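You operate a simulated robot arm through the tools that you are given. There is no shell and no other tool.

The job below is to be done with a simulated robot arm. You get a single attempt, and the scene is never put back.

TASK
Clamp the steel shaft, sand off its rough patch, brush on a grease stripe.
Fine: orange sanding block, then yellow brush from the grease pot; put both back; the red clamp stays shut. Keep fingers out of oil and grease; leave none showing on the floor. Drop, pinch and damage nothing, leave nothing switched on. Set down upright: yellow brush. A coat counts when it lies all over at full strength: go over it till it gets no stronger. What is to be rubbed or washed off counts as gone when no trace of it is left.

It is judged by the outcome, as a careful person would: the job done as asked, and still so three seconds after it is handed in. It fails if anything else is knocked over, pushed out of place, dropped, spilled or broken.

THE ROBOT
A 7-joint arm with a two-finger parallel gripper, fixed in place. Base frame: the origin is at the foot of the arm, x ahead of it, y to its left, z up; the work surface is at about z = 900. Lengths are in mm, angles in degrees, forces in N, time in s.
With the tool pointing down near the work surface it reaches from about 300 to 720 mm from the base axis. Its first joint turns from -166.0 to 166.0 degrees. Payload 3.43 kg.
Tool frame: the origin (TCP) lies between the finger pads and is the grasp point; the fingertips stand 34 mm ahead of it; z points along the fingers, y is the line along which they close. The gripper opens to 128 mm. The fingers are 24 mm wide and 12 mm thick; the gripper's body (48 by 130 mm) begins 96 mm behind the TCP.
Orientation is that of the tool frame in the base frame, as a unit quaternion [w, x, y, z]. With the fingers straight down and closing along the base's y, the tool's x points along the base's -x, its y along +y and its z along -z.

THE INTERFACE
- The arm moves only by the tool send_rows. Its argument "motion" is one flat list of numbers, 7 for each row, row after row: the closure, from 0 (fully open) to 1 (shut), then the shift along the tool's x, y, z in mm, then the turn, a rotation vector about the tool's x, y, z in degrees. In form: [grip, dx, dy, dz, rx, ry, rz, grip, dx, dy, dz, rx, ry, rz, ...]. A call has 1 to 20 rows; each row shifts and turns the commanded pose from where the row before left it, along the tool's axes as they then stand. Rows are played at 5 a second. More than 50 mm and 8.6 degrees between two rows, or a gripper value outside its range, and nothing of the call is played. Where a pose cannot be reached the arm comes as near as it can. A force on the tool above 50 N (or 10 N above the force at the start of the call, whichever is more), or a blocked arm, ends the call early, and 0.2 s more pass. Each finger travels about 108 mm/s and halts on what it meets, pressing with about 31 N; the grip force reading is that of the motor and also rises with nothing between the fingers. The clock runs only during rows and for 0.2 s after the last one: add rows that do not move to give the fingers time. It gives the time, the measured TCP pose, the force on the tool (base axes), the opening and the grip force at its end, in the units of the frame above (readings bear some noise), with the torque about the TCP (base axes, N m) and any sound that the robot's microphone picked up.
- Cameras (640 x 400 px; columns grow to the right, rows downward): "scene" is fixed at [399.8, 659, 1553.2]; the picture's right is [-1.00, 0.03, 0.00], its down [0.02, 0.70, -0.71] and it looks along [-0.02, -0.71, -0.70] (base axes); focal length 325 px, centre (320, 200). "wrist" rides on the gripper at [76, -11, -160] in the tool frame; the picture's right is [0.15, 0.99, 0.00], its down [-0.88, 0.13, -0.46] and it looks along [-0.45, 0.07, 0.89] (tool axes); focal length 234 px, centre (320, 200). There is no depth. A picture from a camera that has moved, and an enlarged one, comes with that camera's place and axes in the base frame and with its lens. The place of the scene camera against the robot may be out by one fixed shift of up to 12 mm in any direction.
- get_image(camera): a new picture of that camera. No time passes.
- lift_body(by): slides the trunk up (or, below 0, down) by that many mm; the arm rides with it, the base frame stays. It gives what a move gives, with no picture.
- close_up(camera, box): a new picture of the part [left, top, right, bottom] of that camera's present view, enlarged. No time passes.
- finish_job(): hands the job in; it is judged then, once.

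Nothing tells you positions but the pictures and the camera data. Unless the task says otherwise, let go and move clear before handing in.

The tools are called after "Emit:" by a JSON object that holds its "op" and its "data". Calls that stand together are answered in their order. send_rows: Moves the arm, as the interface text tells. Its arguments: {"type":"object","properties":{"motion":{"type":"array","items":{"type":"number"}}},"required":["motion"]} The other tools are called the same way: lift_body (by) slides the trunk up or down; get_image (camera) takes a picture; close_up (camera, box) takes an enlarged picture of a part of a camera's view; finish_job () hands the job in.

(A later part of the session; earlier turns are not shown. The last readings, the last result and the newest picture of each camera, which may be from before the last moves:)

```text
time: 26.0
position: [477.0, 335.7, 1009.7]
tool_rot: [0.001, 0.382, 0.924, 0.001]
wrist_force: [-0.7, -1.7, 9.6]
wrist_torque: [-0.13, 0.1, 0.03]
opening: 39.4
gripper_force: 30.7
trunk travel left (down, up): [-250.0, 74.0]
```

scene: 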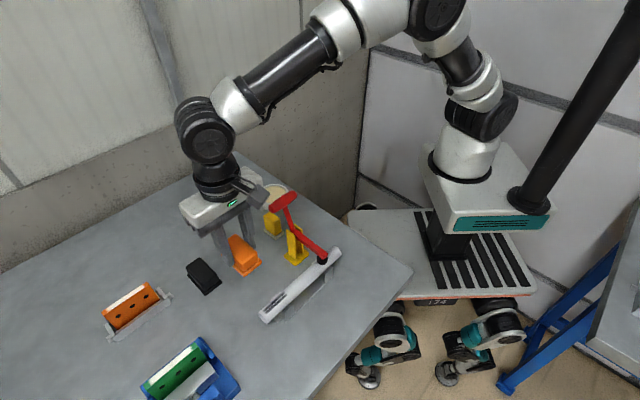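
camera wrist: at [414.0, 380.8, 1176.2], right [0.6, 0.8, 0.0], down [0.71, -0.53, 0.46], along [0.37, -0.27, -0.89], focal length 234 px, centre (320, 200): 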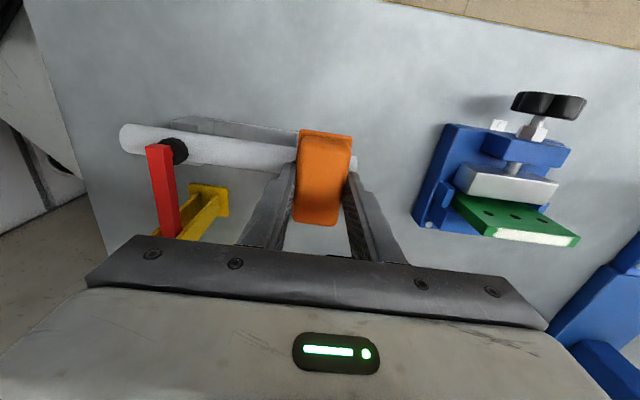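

Contact at about 10 N. I'll press slightly more and sand with strokes along the shaft.

Emit:
{"op": "send_rows", "data": {"motion": [1, 0, 8, 0.6, 0, 0, 0, 1, 0, 8, 0, 0, 0, 0, 1, 0, -8, 0, 0, 0, 0, 1, 0, -8, 0, 0, 0, 0, 1, 0, -8, 0, 0, 0, 0, 1, 0, -8, 0, 0, 0, 0, 1, 0, 8, 0, 0, 0, 0, 1, 0, 8, 0, 0, 0, 0, 1, 0, 8, 0, 0, 0, 0, 1, 0, 8, 0, 0, 0, 0, 1, 0, -8, 0, 0, 0, 0, 1, 0, -8, 0, 0, 0, 0, 1, 0, -8, 0, 0, 0, 0, 1, 0, -8, 0, 0, 0, 0, 1, 0, 8, 0, 0, 0, 0, 1, 0, 8, 0, 0, 0, 0, 1, 0, 0, 0, 0, 0, 0]}}

Emit:
{"op": "close_up", "data": {"camera": "scene", "box": [220, 200, 360, 340]}}

```text
time: 29.6
position: [474.5, 334.7, 1009.3]
tool_rot: [0.0, 0.382, 0.924, -0.001]
wrist_force: [-4.2, -5.7, 16.6]
wrist_torque: [-0.24, 0.16, 0.0]
opening: 38.9
gripper_force: 31.7
trunk travel left (down, up): [-250.0, 74.0]
```

```text
2.86 times, centred on (290, 270) of scene
camera zoom: at [399.8, 659.0, 1553.2], right [-1.0, 0.03, 0.0], down [0.02, 0.7, -0.71], along [-0.02, -0.71, -0.7], focal length 928 px, centre (406, 0)
```

zoom: 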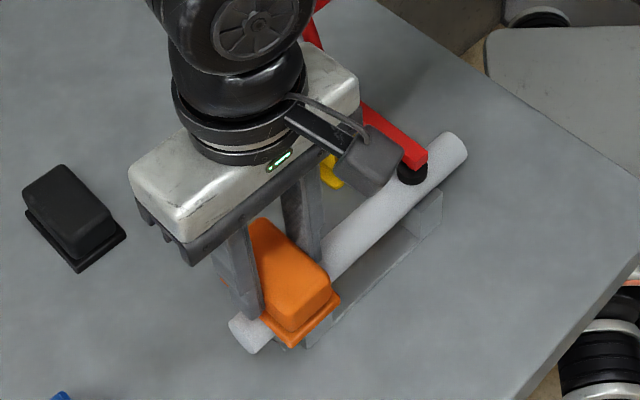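

I'll lift and step aside to inspect the patch.

Emit:
{"op": "send_rows", "data": {"motion": [1, 0, 0, -10, 0, 0, 0, 1, 0, 0, -20, 0, 0, 0, 1, -25, 0, -10, 0, 0, 0, 1, -30, 0, 0, 0, 0, 0, 1, -30, 0, 0, 0, 0, 0, 1, 0, 0, 0, 0, 0, 0]}}

Emit:
{"op": "get_image", "data": {"camera": "wrist"}}

Emit:
{"op": "close_up", "data": {"camera": "scene", "box": [240, 260, 330, 340]}}

```text
time: 31.0
position: [538.8, 274.8, 1049.7]
tool_rot: [0.0, 0.382, 0.924, 0.0]
wrist_force: [0.4, -0.3, -1.5]
wrist_torque: [0.02, 0.04, -0.02]
opening: 39.1
gripper_force: 30.9
trunk travel left (down, up): [-250.0, 74.0]
```

```text
taken
camera wrist: at [474.8, 319.9, 1208.6], right [0.6, 0.8, 0.0], down [0.72, -0.53, 0.46], along [0.37, -0.27, -0.89], focal length 234 px, centre (320, 200)
```

wrist: 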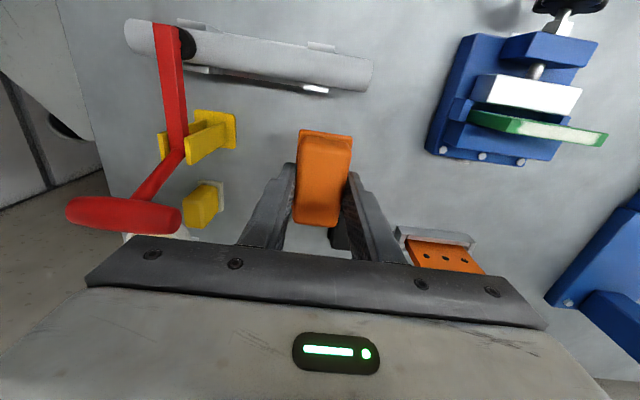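

```text
5.00 times, centred on (285, 300) of scene
camera zoom: at [399.8, 659.0, 1553.2], right [-1.0, 0.03, 0.0], down [0.02, 0.7, -0.71], along [-0.02, -0.71, -0.7], focal length 1624 px, centre (495, -300)
```

zoom: 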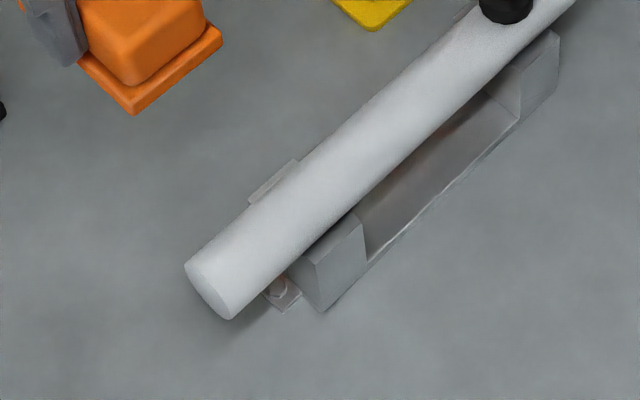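

The patch appears to be gone entirely. I'll zoom in closely to check for any remaining trace.

Emit:
{"op": "close_up", "data": {"camera": "wrist", "box": [280, 30, 390, 105]}}

Emit:
{"op": "close_up", "data": {"camera": "wrist", "box": [120, 10, 390, 110]}}

Emit:
{"op": "close_up", "data": {"camera": "scene", "box": [255, 270, 315, 330]}}

```text
5.33 times, centred on (335, 68) of wrist
camera zoom: at [474.8, 319.9, 1208.6], right [0.6, 0.8, 0.0], down [0.72, -0.53, 0.46], along [0.37, -0.27, -0.89], focal length 1249 px, centre (240, 907)
```

zoom: 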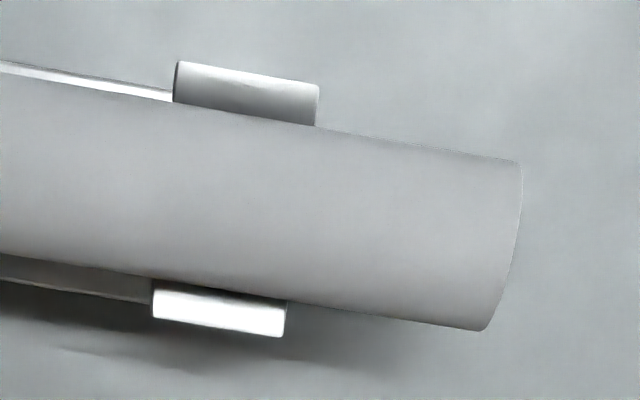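

```text
2.37 times, centred on (255, 60) of wrist
camera zoom: at [474.8, 319.9, 1208.6], right [0.6, 0.8, 0.0], down [0.72, -0.53, 0.46], along [0.37, -0.27, -0.89], focal length 555 px, centre (474, 532)
```

zoom: 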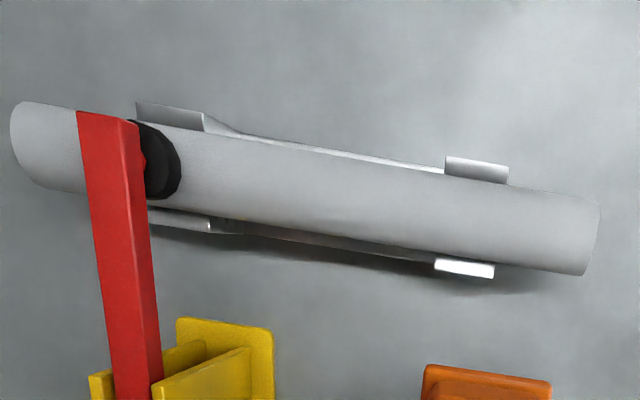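

```text
6.67 times, centred on (285, 300) of scene
camera zoom: at [399.8, 659.0, 1553.2], right [-1.0, 0.03, 0.0], down [0.02, 0.7, -0.71], along [-0.02, -0.71, -0.7], focal length 2165 px, centre (553, -467)
```

zoom: 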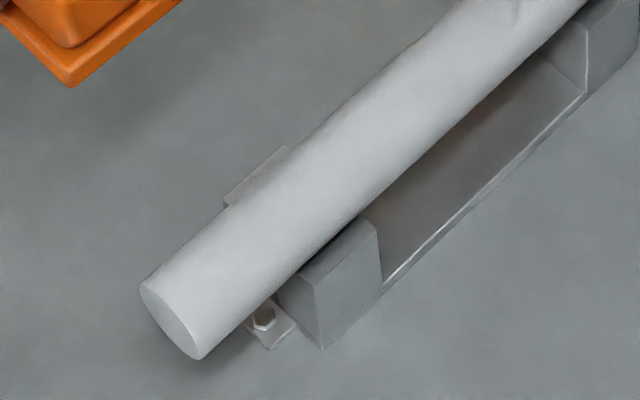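

No trace visible. I'll make one brief extra pass for certainty with the fine block, then lift off.

Emit:
{"op": "send_rows", "data": {"motion": [1, 30, 0, 0, 0, 0, 0, 1, 30, 0, 0, 0, 0, 0, 1, 25, 0, 10, 0, 0, 0, 1, 0, 0, 20, 0, 0, 0, 1, 0, 0, 7, 0, 0, 0, 1, 0, 0, 3, 0, 0, 0, 1, 0, 8, 0, 0, 0, 0, 1, 0, 8, 0, 0, 0, 0, 1, 0, -8, 0, 0, 0, 0, 1, 0, -8, 0, 0, 0, 0, 1, 0, -8, 0, 0, 0, 0, 1, 0, -8, 0, 0, 0, 0, 1, 0, 8, 0, 0, 0, 0, 1, 0, 8, 0, 0, 0, 0, 1, 0, 8, 0, 0, 0, 0, 1, 0, 8, 0, 0, 0, 0, 1, 0, -8, 0, 0, 0, 0, 1, 0, -8, 0, 0, 0, 0, 1, 0, 0, -10, 0, 0, 0, 1, 0, 0, -20, 0, 0, 0]}}

Emit:
{"op": "send_rows", "data": {"motion": [1, -25, 0, -10, 0, 0, 0, 1, -30, 0, 0, 0, 0, 0, 1, -30, 0, 0, 0, 0, 0, 1, 0, 0, 0, 0, 0, 0]}}

Emit:
{"op": "close_up", "data": {"camera": "wrist", "box": [120, 10, 390, 110]}}

Emit:
{"op": "close_up", "data": {"camera": "scene", "box": [250, 230, 350, 330]}}

```text
time: 35.2
position: [478.0, 335.8, 1037.4]
tool_rot: [0.0, 0.384, 0.924, 0.0]
wrist_force: [-0.2, -0.1, -0.3]
wrist_torque: [0.0, -0.03, 0.0]
opening: 39.0
gripper_force: 30.8
trunk travel left (down, up): [-250.0, 74.0]
```

```text
time: 36.2
position: [536.5, 275.2, 1048.3]
tool_rot: [0.0, 0.383, 0.924, 0.0]
wrist_force: [0.8, -0.5, -1.2]
wrist_torque: [0.0, -0.01, -0.01]
opening: 39.3
gripper_force: 30.1
trunk travel left (down, up): [-250.0, 74.0]
```

```text
2.37 times, centred on (255, 60) of wrist
camera zoom: at [474.9, 320.5, 1208.3], right [0.6, 0.8, 0.0], down [0.72, -0.53, 0.46], along [0.37, -0.27, -0.89], focal length 555 px, centre (474, 532)
```

zoom: 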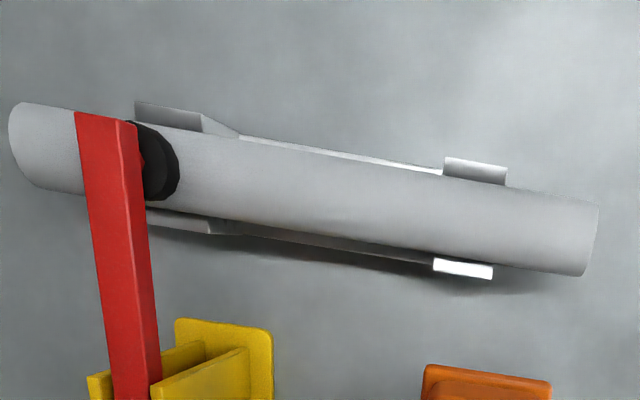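

```text
4.00 times, centred on (300, 280) of scene
camera zoom: at [399.8, 659.0, 1553.2], right [-1.0, 0.03, 0.0], down [0.02, 0.7, -0.71], along [-0.02, -0.71, -0.7], focal length 1299 px, centre (400, -120)
```

zoom: 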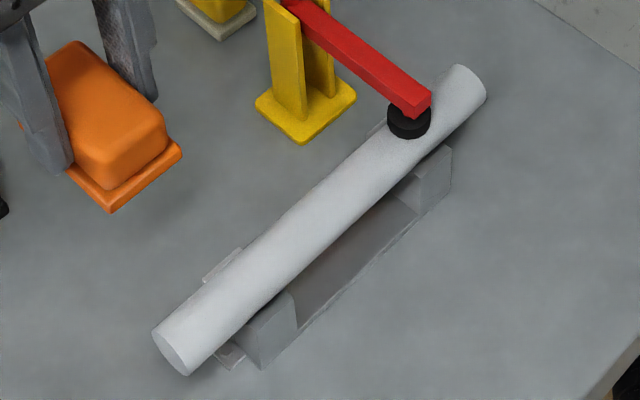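

The shaft is clean and still clamped. Returning the orange block to its original place, retracing the commanded offsets.

Emit:
{"op": "send_rows", "data": {"motion": [1, -25, 0, 0, 0, 0, 0, 1, -27, 0, 0, 0, 0, 0, 1, -27, 0, 0, 0, 0, 0, 1, -25.5, 0, 0, 0, 0, 0, 1, 0, -15, 0, 0, 0, 0, 1, 0, -16, 0, 0, 0, 0, 1, 0, -15, 0, 0, 0, 0, 1, 0, 0, 25, 0, 0, 0, 1, 0, 0, 25, 0, 0, 0, 1, 0, 0, 25, 0, 0, 0, 1, 0, 0, 14, 0, 0, 0, 1, 0, 0, 6, 0, 0, 0, 1, 0, 0, 3, 0, 0, 0, 1, 0, 0, 0, 0, 0, 0]}}

Emit:
{"op": "close_up", "data": {"camera": "scene", "box": [190, 200, 290, 290]}}

```text
time: 39.2
position: [578.9, 168.2, 951.4]
tool_rot: [0.001, 0.383, 0.924, 0.0]
wrist_force: [-0.1, -0.3, -0.8]
wrist_torque: [0.0, -0.03, 0.0]
opening: 39.2
gripper_force: 31.2
trunk travel left (down, up): [-250.0, 74.0]
```

```text
4.44 times, centred on (240, 245) of scene
camera zoom: at [399.8, 659.0, 1553.2], right [-1.0, 0.03, 0.0], down [0.02, 0.7, -0.71], along [-0.02, -0.71, -0.7], focal length 1443 px, centre (676, 0)
```

zoom: 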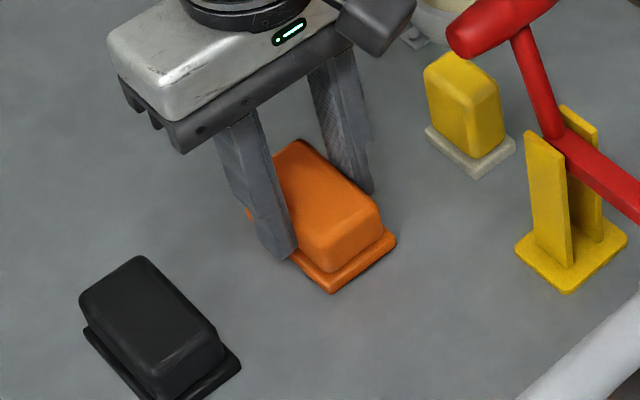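

Emit:
{"op": "send_rows", "data": {"motion": [1, 0, 0, 2, 0, 0, 0, 1, 0, 0, 1, 0, 0, 0, 1, 0, 0, 0.7, 0, 0, 0, 1, 0, 0, 0, 0, 0, 0]}}

```text
time: 40.2
position: [578.1, 168.9, 947.6]
tool_rot: [-0.001, 0.383, 0.924, 0.0]
wrist_force: [0.0, 0.2, -0.8]
wrist_torque: [0.02, -0.01, 0.0]
opening: 39.3
gripper_force: 30.5
trunk travel left (down, up): [-250.0, 74.0]
```

Emit:
{"op": "send_rows", "data": {"motion": [1, 0, 0, 0.5, 0, 0, 0, 1, 0, 0, 0.4, 0, 0, 0, 1, 0, 0, 0, 0, 0, 0]}}

```text
time: 41.0
position: [578.2, 168.7, 946.3]
tool_rot: [0.0, 0.382, 0.924, 0.0]
wrist_force: [-0.7, 0.4, 0.9]
wrist_torque: [-0.02, 0.04, 0.03]
opening: 39.2
gripper_force: 31.1
trunk travel left (down, up): [-250.0, 74.0]
```

Emit:
{"op": "send_rows", "data": {"motion": [1, 0, 0, 0.4, 0, 0, 0, 1, 0, 0, 0, 0, 0, 0]}}

```text
time: 41.6
position: [579.6, 168.4, 945.5]
tool_rot: [-0.001, 0.383, 0.924, 0.0]
wrist_force: [0.2, 0.5, 2.5]
wrist_torque: [0.02, 0.04, 0.0]
opening: 39.3
gripper_force: 31.3
trunk travel left (down, up): [-250.0, 74.0]
```

The block rests on the table. Releasing and rising.

Emit:
{"op": "send_rows", "data": {"motion": [0.6, 0, 0, 0, 0, 0, 0, 0.45, 0, 0, 0, 0, 0, 0, 0.4, 0, 0, 0, 0, 0, 0, 0.4, 0, 0, -20, 0, 0, 0, 0.4, 0, 0, -25, 0, 0, 0, 0.4, 0, 0, -30, 0, 0, 0, 0.4, 0, 0, -30, 0, 0, 0, 0.4, 0, 0, -30, 0, 0, 0, 0.4, 0, 0, -25, 0, 0, 0, 0.4, 0, 0, 0, 0, 0, 0]}}

Emit:
{"op": "get_image", "data": {"camera": "wrist"}}

Emit:
{"op": "close_up", "data": {"camera": "scene", "box": [190, 170, 350, 290]}}

```text
time: 43.8
position: [577.5, 167.5, 1104.2]
tool_rot: [0.0, 0.382, 0.924, 0.0]
wrist_force: [0.0, -0.6, 0.1]
wrist_torque: [0.02, 0.01, -0.02]
opening: 76.9
gripper_force: 0.0
trunk travel left (down, up): [-250.0, 74.0]
```

```text
taken
camera wrist: at [515.8, 213.6, 1264.8], right [0.6, 0.8, 0.0], down [0.71, -0.53, 0.46], along [0.37, -0.27, -0.89], focal length 234 px, centre (320, 200)
```

wrist: 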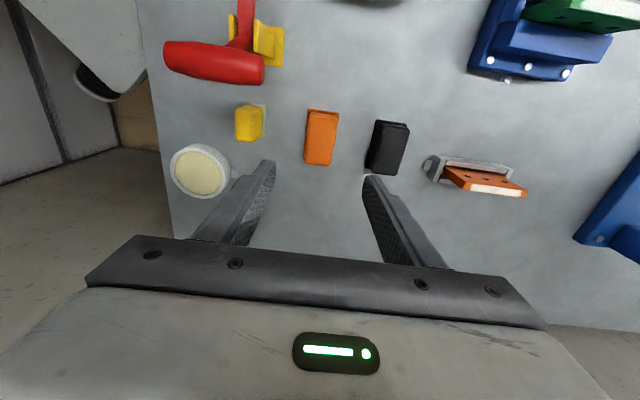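

```text
3.33 times, centred on (270, 230) of scene
camera zoom: at [399.8, 659.0, 1553.2], right [-1.0, 0.03, 0.0], down [0.02, 0.7, -0.71], along [-0.02, -0.71, -0.7], focal length 1082 px, centre (487, 100)
```

zoom: 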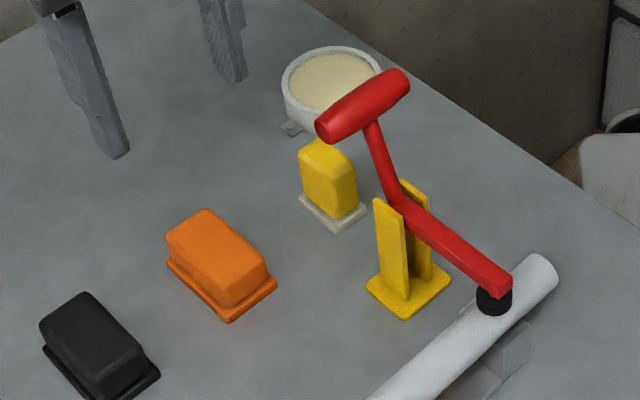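

The block is back in its place. Next the yellow brush: I'll zoom to refine its position and the pot's.

Emit:
{"op": "close_up", "data": {"camera": "wrist", "box": [160, 80, 350, 210]}}

Emit:
{"op": "close_up", "data": {"camera": "wrist", "box": [150, 30, 290, 120]}}

```text
3.08 times, centred on (255, 145) of wrist
camera zoom: at [515.8, 213.6, 1264.8], right [0.6, 0.8, 0.0], down [0.71, -0.53, 0.46], along [0.37, -0.27, -0.89], focal length 720 px, centre (520, 369)
```

zoom: 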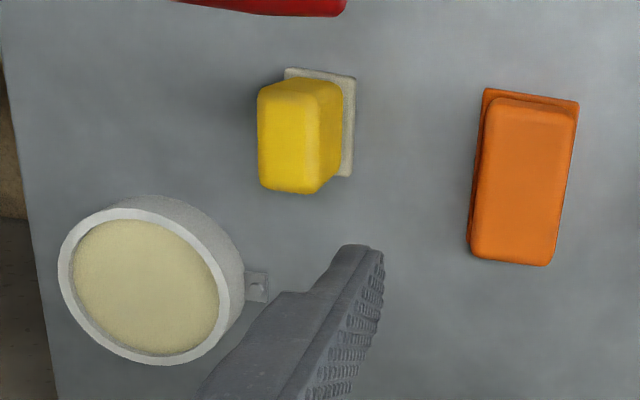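

```text
4.44 times, centred on (220, 75) of wrist
camera zoom: at [515.8, 213.6, 1264.8], right [0.6, 0.8, 0.0], down [0.71, -0.53, 0.46], along [0.37, -0.27, -0.89], focal length 1041 px, centre (764, 756)
```

zoom: 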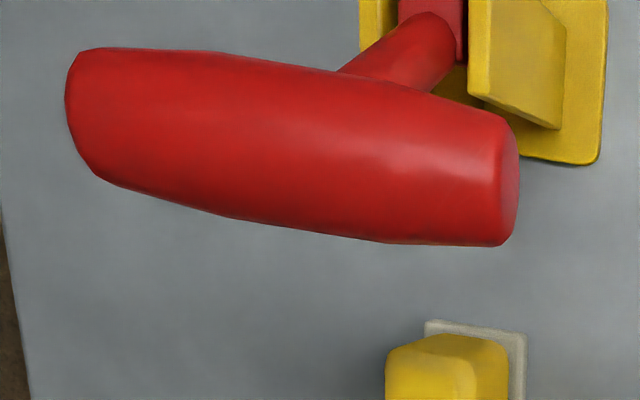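

Brush base is centred at about p=-280.5, s=429 (its body 22 mm wide along s, top near z=957); pot centre about p=-370, s=348, rim near z=922. Moving over the brush with fingers opened to 60 mm.

Emit:
{"op": "send_rows", "data": {"motion": [0.53, 4.5, -20, 0, 0, 0, 0, 0.53, 4.9, -20, 0, 0, 0, 0, 0.53, 0, -20, 0, 0, 0, 0, 0.53, 0, -20, 0, 0, 0, 0, 0.53, 0, -17.5, 0, 0, 0, 0, 0.53, 0, 0, 20, 0, 0, 0, 0.53, 0, 0, 20, 0, 0, 0, 0.53, 0, 0, 20, 0, 0, 0, 0.53, 0, 0, 20, 0, 0, 0, 0.53, 0, 0, 0, 0, 0, 0]}}

Emit:
{"op": "get_image", "data": {"camera": "wrist"}}

Emit:
{"op": "close_up", "data": {"camera": "scene", "box": [210, 130, 350, 260]}}

```text
time: 46.0
position: [503.2, 107.0, 1025.3]
tool_rot: [0.0, 0.382, 0.924, 0.0]
wrist_force: [-1.0, 0.5, 0.6]
wrist_torque: [-0.02, 0.01, -0.01]
opening: 60.3
gripper_force: 0.1
trunk travel left (down, up): [-250.0, 74.0]
```

```text
taken
camera wrist: at [440.5, 151.9, 1184.3], right [0.6, 0.8, 0.0], down [0.71, -0.53, 0.46], along [0.37, -0.27, -0.89], focal length 234 px, centre (320, 200)
```

wrist: 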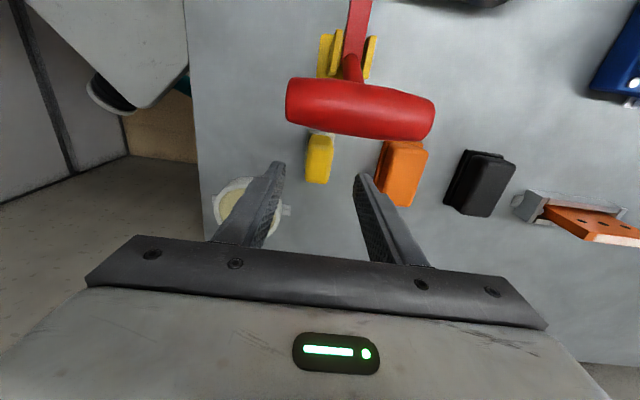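

```text
3.08 times, centred on (280, 195) of scene
camera zoom: at [399.8, 659.0, 1553.2], right [-1.0, 0.03, 0.0], down [0.02, 0.7, -0.71], along [-0.02, -0.71, -0.7], focal length 999 px, centre (443, 215)
```

zoom: 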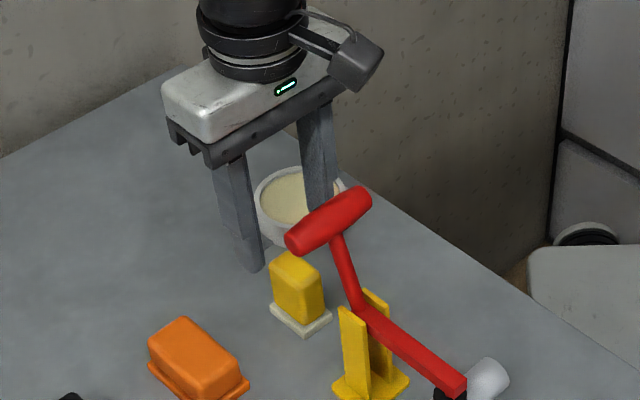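

Emit:
{"op": "close_up", "data": {"camera": "wrist", "box": [250, 120, 390, 220]}}

Emit:
{"op": "send_rows", "data": {"motion": [0.53, 0, 0, 0, 0, 0, 0]}}

```text
4.00 times, centred on (320, 170) of wrist
camera zoom: at [440.5, 151.9, 1184.3], right [0.6, 0.8, 0.0], down [0.71, -0.53, 0.46], along [0.37, -0.27, -0.89], focal length 937 px, centre (320, 320)
```

zoom: 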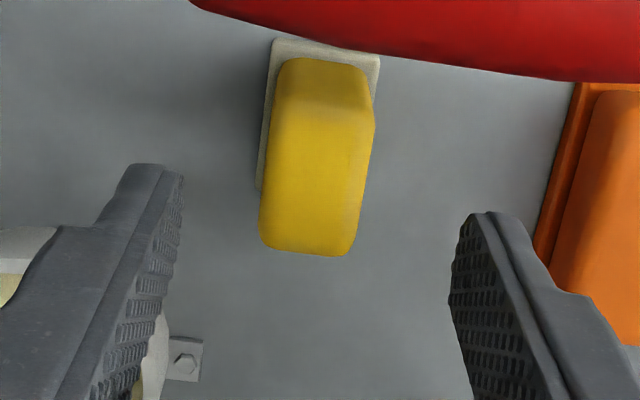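

```text
time: 46.4
position: [503.3, 107.3, 1024.7]
tool_rot: [0.0, 0.382, 0.924, 0.0]
wrist_force: [-0.2, -0.3, -0.4]
wrist_torque: [0.02, 0.01, -0.01]
opening: 60.1
gripper_force: 0.1
trunk travel left (down, up): [-250.0, 74.0]
```

The brush is centred between the fingers. Descending to grip high on its handle.

Emit:
{"op": "send_rows", "data": {"motion": [0.53, 0, 0, 18, 0, 0, 0, 0.53, 0, 0, 18, 0, 0, 0, 0.53, 0, 0, 15, 0, 0, 0, 0.53, 0, 0, 8, 0, 0, 0, 0.53, 0, 0, 0, 0, 0, 0]}}

Emit:
{"op": "close_up", "data": {"camera": "scene", "box": [210, 130, 350, 260]}}

Emit:
{"op": "get_image", "data": {"camera": "wrist"}}

```text
time: 47.6
position: [503.6, 106.6, 965.5]
tool_rot: [-0.001, 0.382, 0.924, 0.001]
wrist_force: [0.0, 0.3, 0.1]
wrist_torque: [0.04, 0.01, -0.03]
opening: 60.3
gripper_force: 0.1
trunk travel left (down, up): [-250.0, 74.0]
```

```text
3.08 times, centred on (280, 195) of scene
camera zoom: at [399.8, 659.0, 1553.2], right [-1.0, 0.03, 0.0], down [0.02, 0.7, -0.71], along [-0.02, -0.71, -0.7], focal length 999 px, centre (443, 215)
```

zoom: 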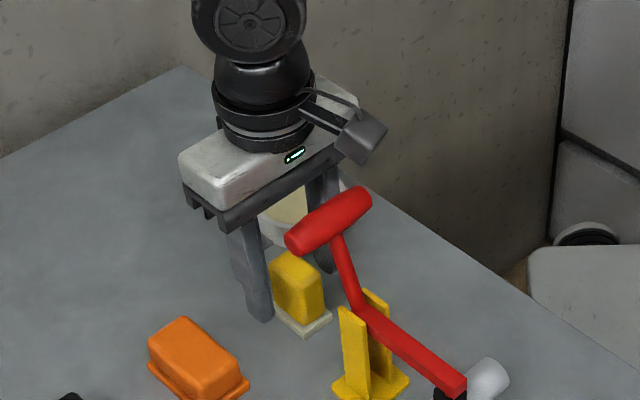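

```text
taken
camera wrist: at [440.5, 151.8, 1125.2], right [0.6, 0.8, 0.0], down [0.71, -0.53, 0.46], along [0.37, -0.27, -0.89], focal length 234 px, centre (320, 200)
```

wrist: 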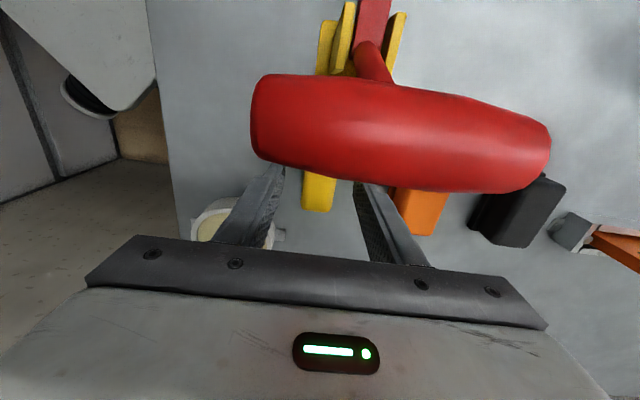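

Clear of the handle. Closing on the brush.

Emit:
{"op": "send_rows", "data": {"motion": [0.7, 0, 0, 0, 0, 0, 0, 1, 0, 0, 0, 0, 0, 0, 1, 0, 0, 0, 0, 0, 0, 1, 0, 0, 0, 0, 0, 0, 1, 0, 0, 0, 0, 0, 0]}}

Emit:
{"op": "close_up", "data": {"camera": "scene", "box": [240, 180, 320, 250]}}

```text
time: 48.8
position: [503.2, 105.7, 966.0]
tool_rot: [0.0, 0.383, 0.924, 0.0]
wrist_force: [-0.7, 0.3, -0.1]
wrist_torque: [0.02, -0.01, 0.02]
opening: 25.2
gripper_force: 30.6
trunk travel left (down, up): [-250.0, 74.0]
```

```text
5.71 times, centred on (280, 215) of scene
camera zoom: at [399.8, 659.0, 1553.2], right [-1.0, 0.03, 0.0], down [0.02, 0.7, -0.71], along [-0.02, -0.71, -0.7], focal length 1856 px, centre (549, 114)
```

zoom: 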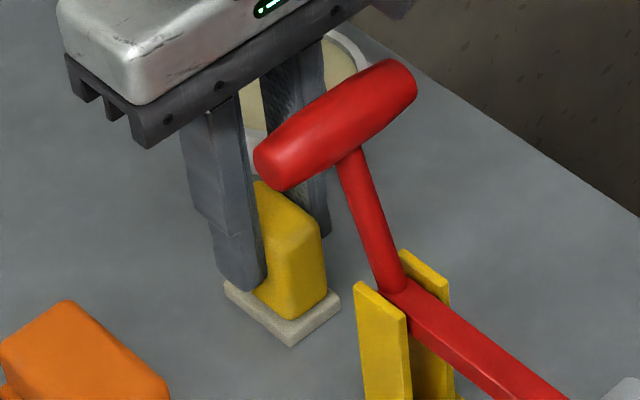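

Brush held (25 mm). Lifting clear and carrying it toward the pot.

Emit:
{"op": "send_rows", "data": {"motion": [1, 0, 0, -6, 0, 0, 0, 1, 0, 0, -15, 0, 0, 0, 1, -10, 0, -15, 0, 0, 0, 1, -15, -10, -15, 0, 0, 0, 1, -15, -15, -5, 0, 0, 0, 1, -15, -15, 0, 0, 0, 0, 1, -15, -15, 0, 0, 0, 0, 1, -19.5, -27, 0, 0, 0, 0, 1, 0, 0, 0, 0, 0, 0]}}

Emit:
{"op": "close_up", "data": {"camera": "scene", "box": [210, 110, 350, 250]}}

Emit:
{"op": "get_image", "data": {"camera": "wrist"}}

```text
time: 50.8
position: [508.1, -15.6, 1022.7]
tool_rot: [0.0, 0.383, 0.924, 0.0]
wrist_force: [-0.5, -1.0, -1.3]
wrist_torque: [0.02, 0.01, 0.0]
opening: 25.2
gripper_force: 30.9
trunk travel left (down, up): [-250.0, 74.0]
```

```text
2.86 times, centred on (280, 180) of scene
camera zoom: at [399.8, 659.0, 1553.2], right [-1.0, 0.03, 0.0], down [0.02, 0.7, -0.71], along [-0.02, -0.71, -0.7], focal length 928 px, centre (434, 257)
```

zoom: 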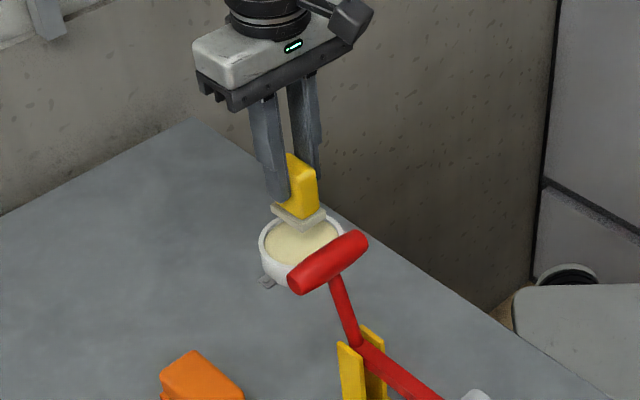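

```text
taken
camera wrist: at [446.0, 29.7, 1182.4], right [0.6, 0.8, 0.0], down [0.71, -0.53, 0.46], along [0.37, -0.27, -0.89], focal length 234 px, centre (320, 200)
```

wrist: 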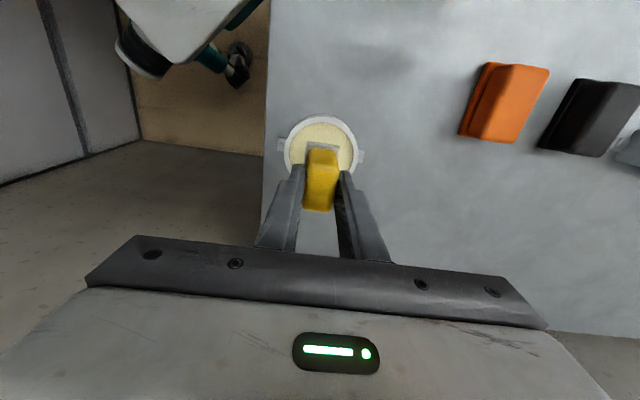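

Brush is centred over the pot. Lowering the bristles into the grease, keeping fingertips well above the rim.

Emit:
{"op": "send_rows", "data": {"motion": [1, 1, 1.5, 10, 0, 0, 0, 1, 0, 0, 12, 0, 0, 0, 1, 0, 0, 12, 0, 0, 0, 1, 0, 0, 5, 0, 0, 0, 1, 0, 0, 0, 0, 0, 0]}}

Emit:
{"op": "close_up", "data": {"camera": "scene", "box": [230, 130, 330, 230]}}

Emit:
{"op": "close_up", "data": {"camera": "wrist", "box": [250, 90, 400, 220]}}

```text
time: 52.0
position: [508.5, -13.4, 986.2]
tool_rot: [0.003, 0.382, 0.924, 0.001]
wrist_force: [0.3, 0.3, 23.8]
wrist_torque: [-0.1, 0.07, 0.01]
opening: 25.7
gripper_force: 31.5
trunk travel left (down, up): [-250.0, 74.0]
```

```text
4.00 times, centred on (280, 180) of scene
camera zoom: at [399.8, 659.0, 1553.2], right [-1.0, 0.03, 0.0], down [0.02, 0.7, -0.71], along [-0.02, -0.71, -0.7], focal length 1299 px, centre (480, 280)
```

zoom: 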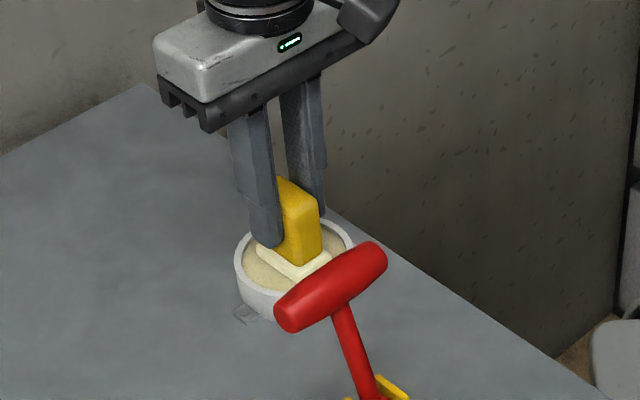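

```text
3.08 times, centred on (325, 155) of wrist
camera zoom: at [445.6, 32.1, 1144.6], right [0.6, 0.8, 0.0], down [0.71, -0.53, 0.46], along [0.37, -0.27, -0.89], focal length 720 px, centre (305, 338)
```

zoom: 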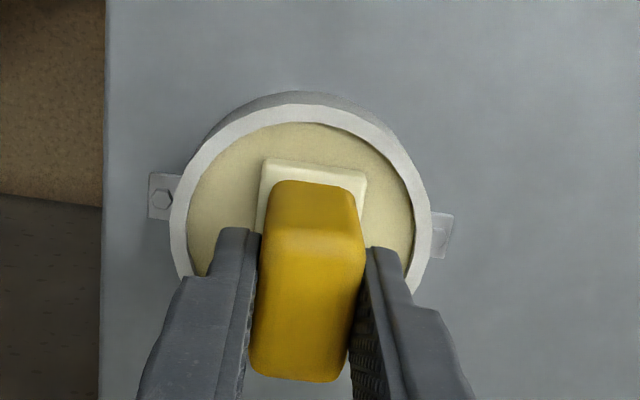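

The bristles are against the grease and turned cream. I'll raise the brush just above the pot and hold briefly to check for drips.

Emit:
{"op": "send_rows", "data": {"motion": [1, 0, 0, -3, 0, 0, 0, 1, 0, 0, -6, 0, 0, 0, 1, 0, 0, -12, 0, 0, 0, 1, 0, 0, -15, 0, 0, 0, 1, 0, 0, 0, 0, 0, 0, 1, 0, 0, 0, 0, 0, 0, 1, 0, 0, 0, 0, 0, 0, 1, 0, 0, 0, 0, 0, 0, 1, 0, 0, 0, 0, 0, 0]}}

Emit:
{"op": "close_up", "data": {"camera": "scene", "box": [230, 130, 330, 230]}}

Emit:
{"op": "close_up", "data": {"camera": "wrist", "box": [250, 90, 400, 220]}}

```text
time: 54.0
position: [508.2, -12.8, 1019.9]
tool_rot: [0.0, 0.383, 0.924, 0.0]
wrist_force: [0.0, 0.1, -0.9]
wrist_torque: [0.02, -0.04, -0.01]
opening: 25.2
gripper_force: 31.2
trunk travel left (down, up): [-250.0, 74.0]
```

```text
4.00 times, centred on (280, 180) of scene
camera zoom: at [399.8, 659.0, 1553.2], right [-1.0, 0.03, 0.0], down [0.02, 0.7, -0.71], along [-0.02, -0.71, -0.7], focal length 1299 px, centre (480, 280)
```

zoom: 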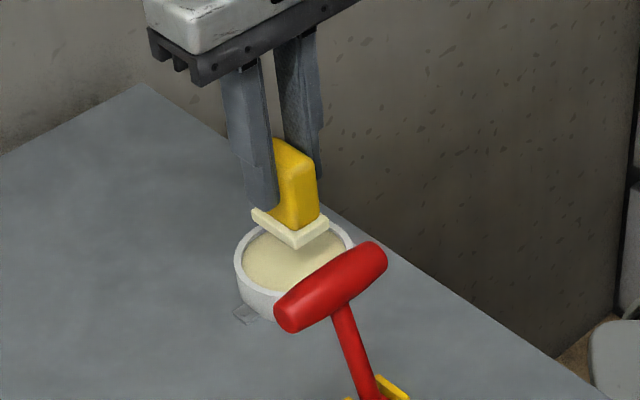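

```text
3.08 times, centred on (325, 155) of wrist
camera zoom: at [445.7, 32.7, 1178.7], right [0.6, 0.8, 0.0], down [0.71, -0.53, 0.46], along [0.37, -0.27, -0.89], focal length 720 px, centre (305, 338)
```

zoom: 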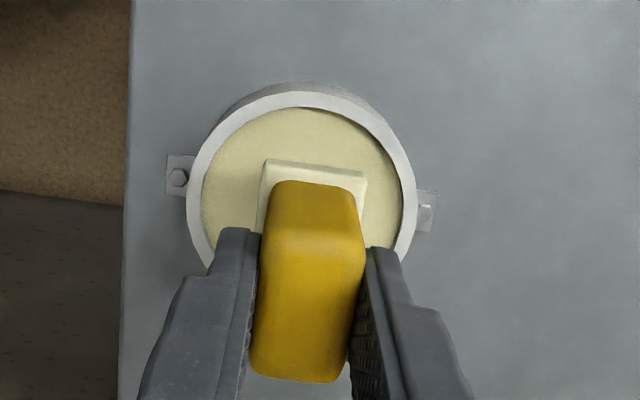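

Loaded, no drips. Carrying the brush around behind the clamp to above the sanded section of the shaft.

Emit:
{"op": "send_rows", "data": {"motion": [1, 0, 0, -15, 0, 0, 0, 1, 3, 10, -20, 0, 0, 0, 1, 6, 20, 0, 0, 0, 0, 1, 6, 20, 0, 0, 0, 0, 1, 6, 20, 0, 0, 0, 0, 1, 6, 20, 0, 0, 0, 0, 1, 6, 20, 0, 0, 0, 0, 1, 6, 20, 0, 0, 0, 0, 1, 6, 20, 0, 0, 0, 0, 1, 6, 20, 0, 0, 0, 0, 1, 6, 20, 0, 0, 0, 0, 1, 6, 20, 0, 0, 0, 0, 1, 5, 14, 0, 0, 0, 0, 1, 0, 0, 0, 0, 0, 0]}}

Emit:
{"op": "get_image", "data": {"camera": "scene"}}

Emit:
{"op": "get_image", "data": {"camera": "wrist"}}

```text
time: 57.0
position: [618.8, 193.8, 1053.4]
tool_rot: [0.0, 0.383, 0.924, 0.0]
wrist_force: [0.5, -0.2, -0.3]
wrist_torque: [-0.01, 0.01, 0.01]
opening: 25.1
gripper_force: 30.6
trunk travel left (down, up): [-250.0, 74.0]
```

```text
taken
```

scene: 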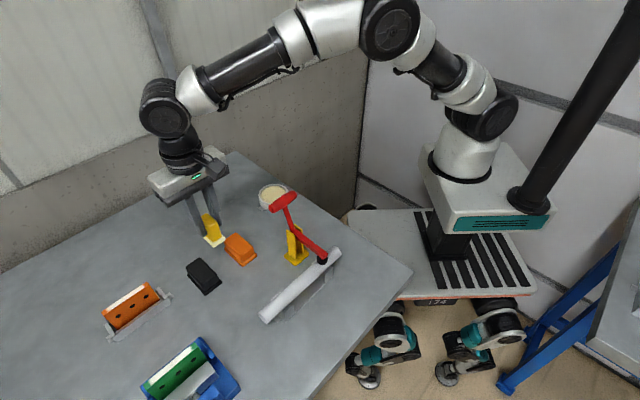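

```text
taken
camera wrist: at [556.2, 238.9, 1213.5], right [0.6, 0.8, 0.0], down [0.71, -0.53, 0.46], along [0.37, -0.27, -0.89], focal length 234 px, centre (320, 200)
```

wrist: 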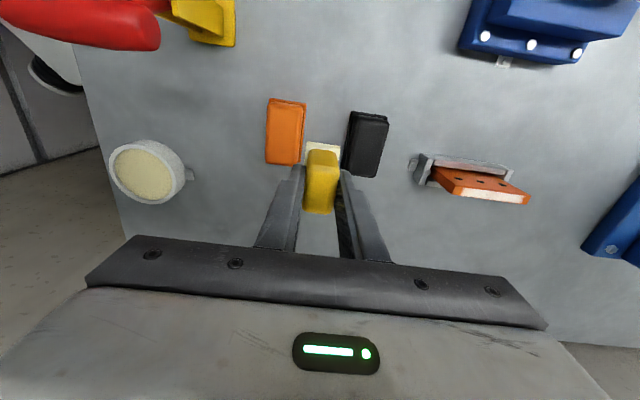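

Emit:
{"op": "send_rows", "data": {"motion": [1, 22, 0, 0, 0, 0, 0, 1, 22, 0, 0, 0, 0, 0, 1, 22, 0, 0, 0, 0, 0, 1, 22, 0, 0, 0, 0, 0, 1, 22, 0, 0, 0, 0, 0, 1, 22, 0, 0, 0, 0, 0, 1, 23, 0, 0, 0, 0, 0, 1, 23, 0, 0, 0, 0, 0, 1, 23, 0, 0, 0, 0, 0, 1, 0, 0, 8, 0, 0, 0, 1, 0, 0, 6, 0, 0, 0, 1, 0, 0, 0, 0, 0, 0]}}

Emit:
{"op": "close_up", "data": {"camera": "scene", "box": [220, 200, 360, 340]}}

Emit:
{"op": "get_image", "data": {"camera": "wrist"}}

```text
time: 59.6
position: [476.7, 336.7, 1040.1]
tool_rot: [0.001, 0.383, 0.924, 0.0]
wrist_force: [1.2, 0.3, -0.9]
wrist_torque: [0.04, -0.02, -0.04]
opening: 25.0
gripper_force: 30.3
trunk travel left (down, up): [-250.0, 74.0]
```

```text
2.86 times, centred on (290, 270) of scene
camera zoom: at [399.8, 659.0, 1553.2], right [-1.0, 0.03, 0.0], down [0.02, 0.7, -0.71], along [-0.02, -0.71, -0.7], focal length 928 px, centre (406, 0)
```

zoom: 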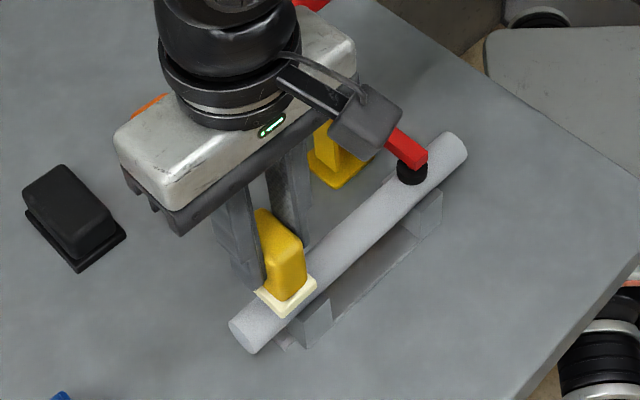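

```text
taken
camera wrist: at [414.1, 380.6, 1199.7], right [0.6, 0.8, 0.0], down [0.71, -0.53, 0.46], along [0.37, -0.27, -0.89], focal length 234 px, centre (320, 200)
```

wrist: 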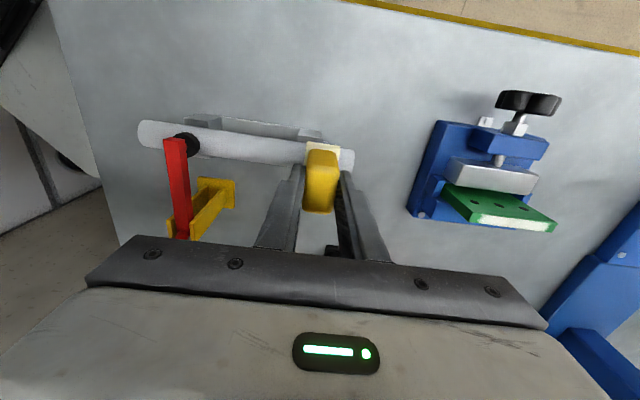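

Over the patch area. Lowering gently until the bristles touch.

Emit:
{"op": "send_rows", "data": {"motion": [1, 0, 0, 4, 0, 0, 0, 1, 0, 0, 3, 0, 0, 0, 1, 0, 0, 1, 0, 0, 0, 1, 0, 0, 1, 0, 0, 0, 1, 0, 0, 0, 0, 0, 0]}}

```text
time: 60.8
position: [477.4, 336.4, 1032.5]
tool_rot: [0.0, 0.382, 0.924, 0.0]
wrist_force: [0.3, 0.8, -1.1]
wrist_torque: [-0.02, -0.04, 0.0]
opening: 25.1
gripper_force: 30.9
trunk travel left (down, up): [-250.0, 74.0]
```

Emit:
{"op": "send_rows", "data": {"motion": [1, 0, 0, 1, 0, 0, 0, 1, 0, 0, 1, 0, 0, 0, 1, 0, 0, 0, 0, 0, 0]}}

```text
time: 61.6
position: [476.5, 334.7, 1029.9]
tool_rot: [-0.001, 0.383, 0.924, 0.0]
wrist_force: [0.4, -0.2, -0.7]
wrist_torque: [-0.02, 0.01, 0.01]
opening: 25.2
gripper_force: 31.0
trunk travel left (down, up): [-250.0, 74.0]
```

Emit:
{"op": "send_rows", "data": {"motion": [1, 0, 0, 0.8, 0, 0, 0, 1, 0, 0, 0.8, 0, 0, 0, 1, 0, 0, 0, 0, 0, 0]}}

```text
time: 62.4
position: [477.2, 336.0, 1028.9]
tool_rot: [0.0, 0.382, 0.924, 0.0]
wrist_force: [-0.4, -0.4, -0.5]
wrist_torque: [-0.02, 0.01, -0.01]
opening: 25.2
gripper_force: 30.9
trunk travel left (down, up): [-250.0, 74.0]
```

Emit:
{"op": "send_rows", "data": {"motion": [1, 0, 0, 0.8, 0, 0, 0, 1, 0, 0, 0.8, 0, 0, 0, 1, 0, 0, 0, 0, 0, 0]}}

Emit:
{"op": "close_up", "data": {"camera": "scene", "box": [250, 250, 320, 320]}}

```text
time: 63.2
position: [476.5, 336.1, 1026.2]
tool_rot: [0.0, 0.382, 0.924, -0.001]
wrist_force: [-0.6, 0.7, -1.1]
wrist_torque: [0.02, 0.02, 0.03]
opening: 25.4
gripper_force: 31.5
trunk travel left (down, up): [-250.0, 74.0]
```

```text
5.71 times, centred on (285, 285) of scene
camera zoom: at [399.8, 659.0, 1553.2], right [-1.0, 0.03, 0.0], down [0.02, 0.7, -0.71], along [-0.02, -0.71, -0.7], focal length 1856 px, centre (520, -286)
```

zoom: 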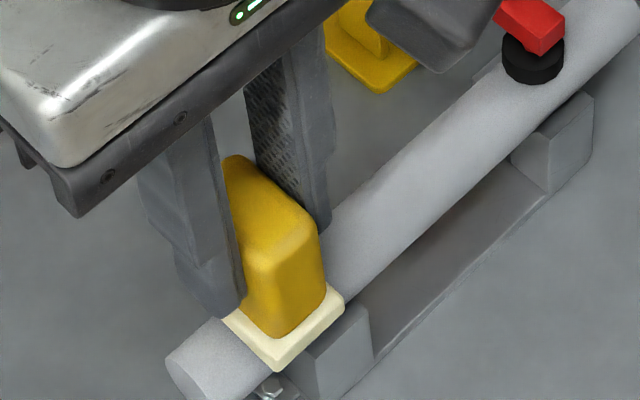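

Emit:
{"op": "send_rows", "data": {"motion": [1, 0, 0, 0.8, 0, 0, 0, 1, 0, 0, 0.8, 0, 0, 0, 1, 0, 0, 0, 0, 0, 0]}}

```text
time: 64.0
position: [476.9, 336.1, 1025.2]
tool_rot: [0.0, 0.382, 0.924, 0.001]
wrist_force: [-0.7, -0.2, 6.0]
wrist_torque: [-0.04, 0.09, -0.03]
opening: 25.1
gripper_force: 31.4
trunk travel left (down, up): [-250.0, 74.0]
```

Contact at about 6 N. Now slow strokes along the shaft over the sanded length.

Emit:
{"op": "send_rows", "data": {"motion": [1, 0, 5, 0.3, 0, 0, 0, 1, 0, 6, 0, 0, 0, 0, 1, 0, 5, 0, 0, 0, 0, 1, 0, -6, 0, 0, 0, 0, 1, 0, -6, 0, 0, 0, 0, 1, 0, -6, 0, 0, 0, 0, 1, 0, -6, 0, 0, 0, 0, 1, 0, -8, 0, 0, 0, 0, 1, 0, 6, 0, 0, 0, 0, 1, 0, 10, 0, 0, 0, 0, 1, 0, 0, 0, 0, 0, 0]}}

Emit:
{"op": "close_up", "data": {"camera": "scene", "box": [250, 250, 320, 320]}}

```text
time: 66.4
position: [475.8, 334.6, 1025.8]
tool_rot: [0.0, 0.383, 0.924, 0.0]
wrist_force: [-3.2, -6.1, 19.2]
wrist_torque: [-0.37, 0.25, 0.0]
opening: 25.2
gripper_force: 31.0
trunk travel left (down, up): [-250.0, 74.0]
```

```text
5.71 times, centred on (285, 285) of scene
camera zoom: at [399.8, 659.0, 1553.2], right [-1.0, 0.03, 0.0], down [0.02, 0.7, -0.71], along [-0.02, -0.71, -0.7], focal length 1856 px, centre (520, -286)
```

zoom: 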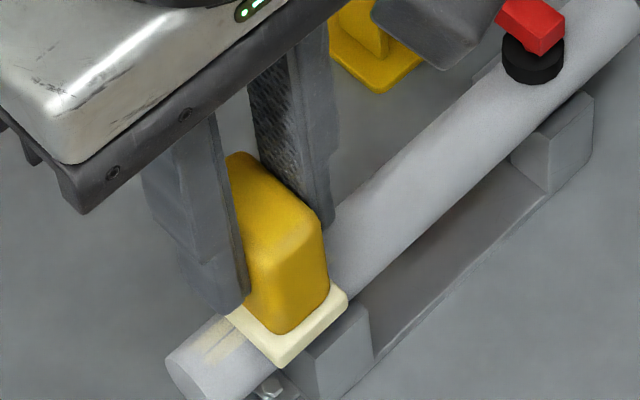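

A faint cream stripe is appearing. I'll go over it several more times.

Emit:
{"op": "send_rows", "data": {"motion": [1, 0, 6, -0.3, 0, 0, 0, 1, 0, 6, 0, 0, 0, 0, 1, 0, 5, 0, 0, 0, 0, 1, 0, -8, 0, 0, 0, 0, 1, 0, -8, 0, 0, 0, 0, 1, 0, -8, 0, 0, 0, 0, 1, 0, -10, 0, 0, 0, 0, 1, 0, 8, 0, 0, 0, 0, 1, 0, 8, 0, 0, 0, 0, 1, 0, 8, 0, 0, 0, 0, 1, 0, 10, 0, 0, 0, 0, 1, 0, -8, 0, 0, 0, 0, 1, 0, -8, 0, 0, 0, 0, 1, 0, -8, 0, 0, 0, 0, 1, 0, -10, 0, 0, 0, 0, 1, 0, 8, 0, 0, 0, 0, 1, 0, 9, 0, 0, 0, 0, 1, 0, 0, 0, 0, 0, 0]}}

Emit:
{"op": "send_rows", "data": {"motion": [1, 0, 0, -8, 0, 0, 0, 1, 0, 0, -12, 0, 0, 0, 1, -20, 0, -5, 0, 0, 0, 1, -30, 0, 0, 0, 0, 0, 1, -30, 0, 0, 0, 0, 0, 1, 0, 0, 0, 0, 0, 0]}}

Emit:
{"op": "get_image", "data": {"camera": "wrist"}}

Emit:
{"op": "close_up", "data": {"camera": "scene", "box": [250, 250, 320, 320]}}

```text
time: 70.2
position: [476.3, 336.0, 1025.2]
tool_rot: [-0.001, 0.383, 0.924, 0.0]
wrist_force: [-2.2, -3.0, 9.3]
wrist_torque: [-0.18, 0.11, -0.02]
opening: 25.0
gripper_force: 31.0
trunk travel left (down, up): [-250.0, 74.0]
```

```text
time: 71.6
position: [534.2, 279.4, 1049.0]
tool_rot: [-0.001, 0.382, 0.924, 0.0]
wrist_force: [0.3, 0.4, -0.6]
wrist_torque: [0.01, 0.03, 0.01]
opening: 25.2
gripper_force: 30.9
trunk travel left (down, up): [-250.0, 74.0]
```

```text
taken
camera wrist: at [471.4, 324.4, 1209.2], right [0.6, 0.8, 0.0], down [0.72, -0.53, 0.46], along [0.37, -0.27, -0.89], focal length 234 px, centre (320, 200)
```

wrist: 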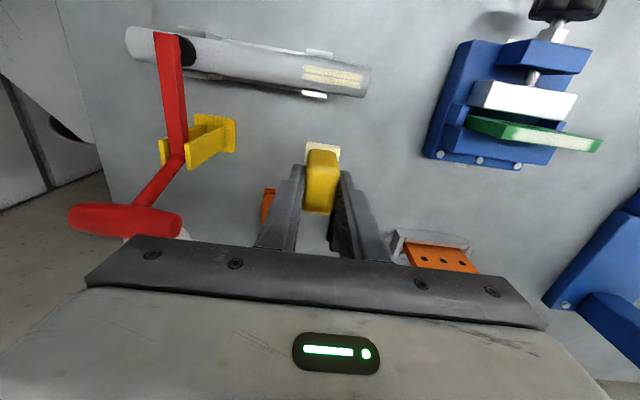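

```text
5.71 times, centred on (285, 285) of scene
camera zoom: at [399.8, 659.0, 1553.2], right [-1.0, 0.03, 0.0], down [0.02, 0.7, -0.71], along [-0.02, -0.71, -0.7], focal length 1856 px, centre (520, -286)
```

zoom: 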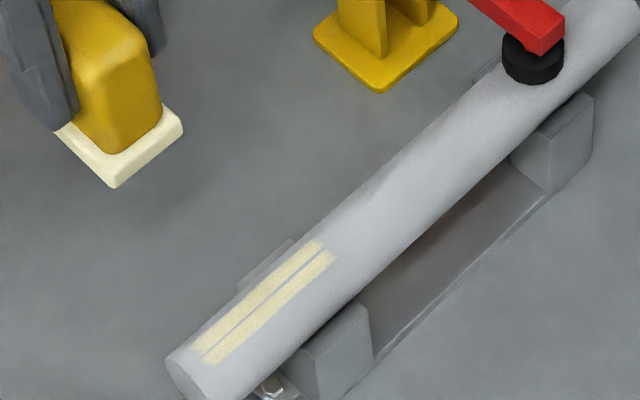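

Emit:
{"op": "close_up", "data": {"camera": "wrist", "box": [280, 40, 390, 110]}}

Emit:
{"op": "close_up", "data": {"camera": "scene", "box": [262, 275, 302, 315]}}

```text
5.71 times, centred on (335, 75) of wrist
camera zoom: at [471.4, 324.4, 1209.2], right [0.6, 0.8, 0.0], down [0.72, -0.53, 0.46], along [0.37, -0.27, -0.89], focal length 1338 px, centre (234, 914)
```

zoom: 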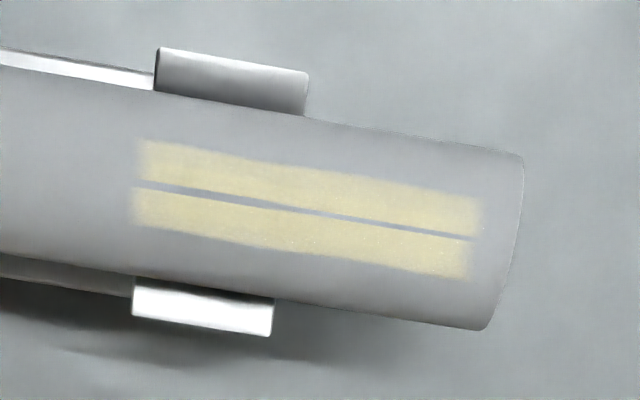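

```text
10.00 times, centred on (282, 295) of scene
camera zoom: at [399.8, 659.0, 1553.2], right [-1.0, 0.03, 0.0], down [0.02, 0.7, -0.71], along [-0.02, -0.71, -0.7], focal length 3247 px, centre (700, -750)
```

zoom: 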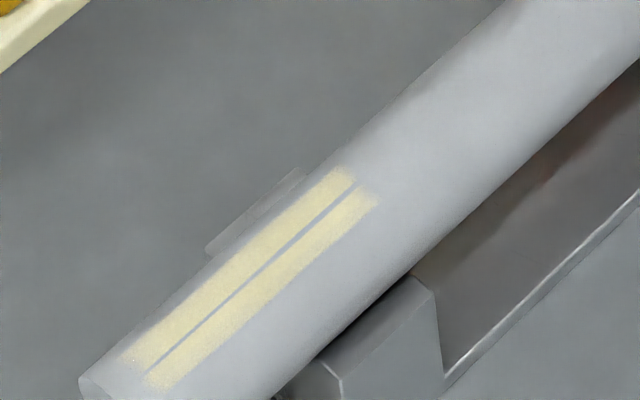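

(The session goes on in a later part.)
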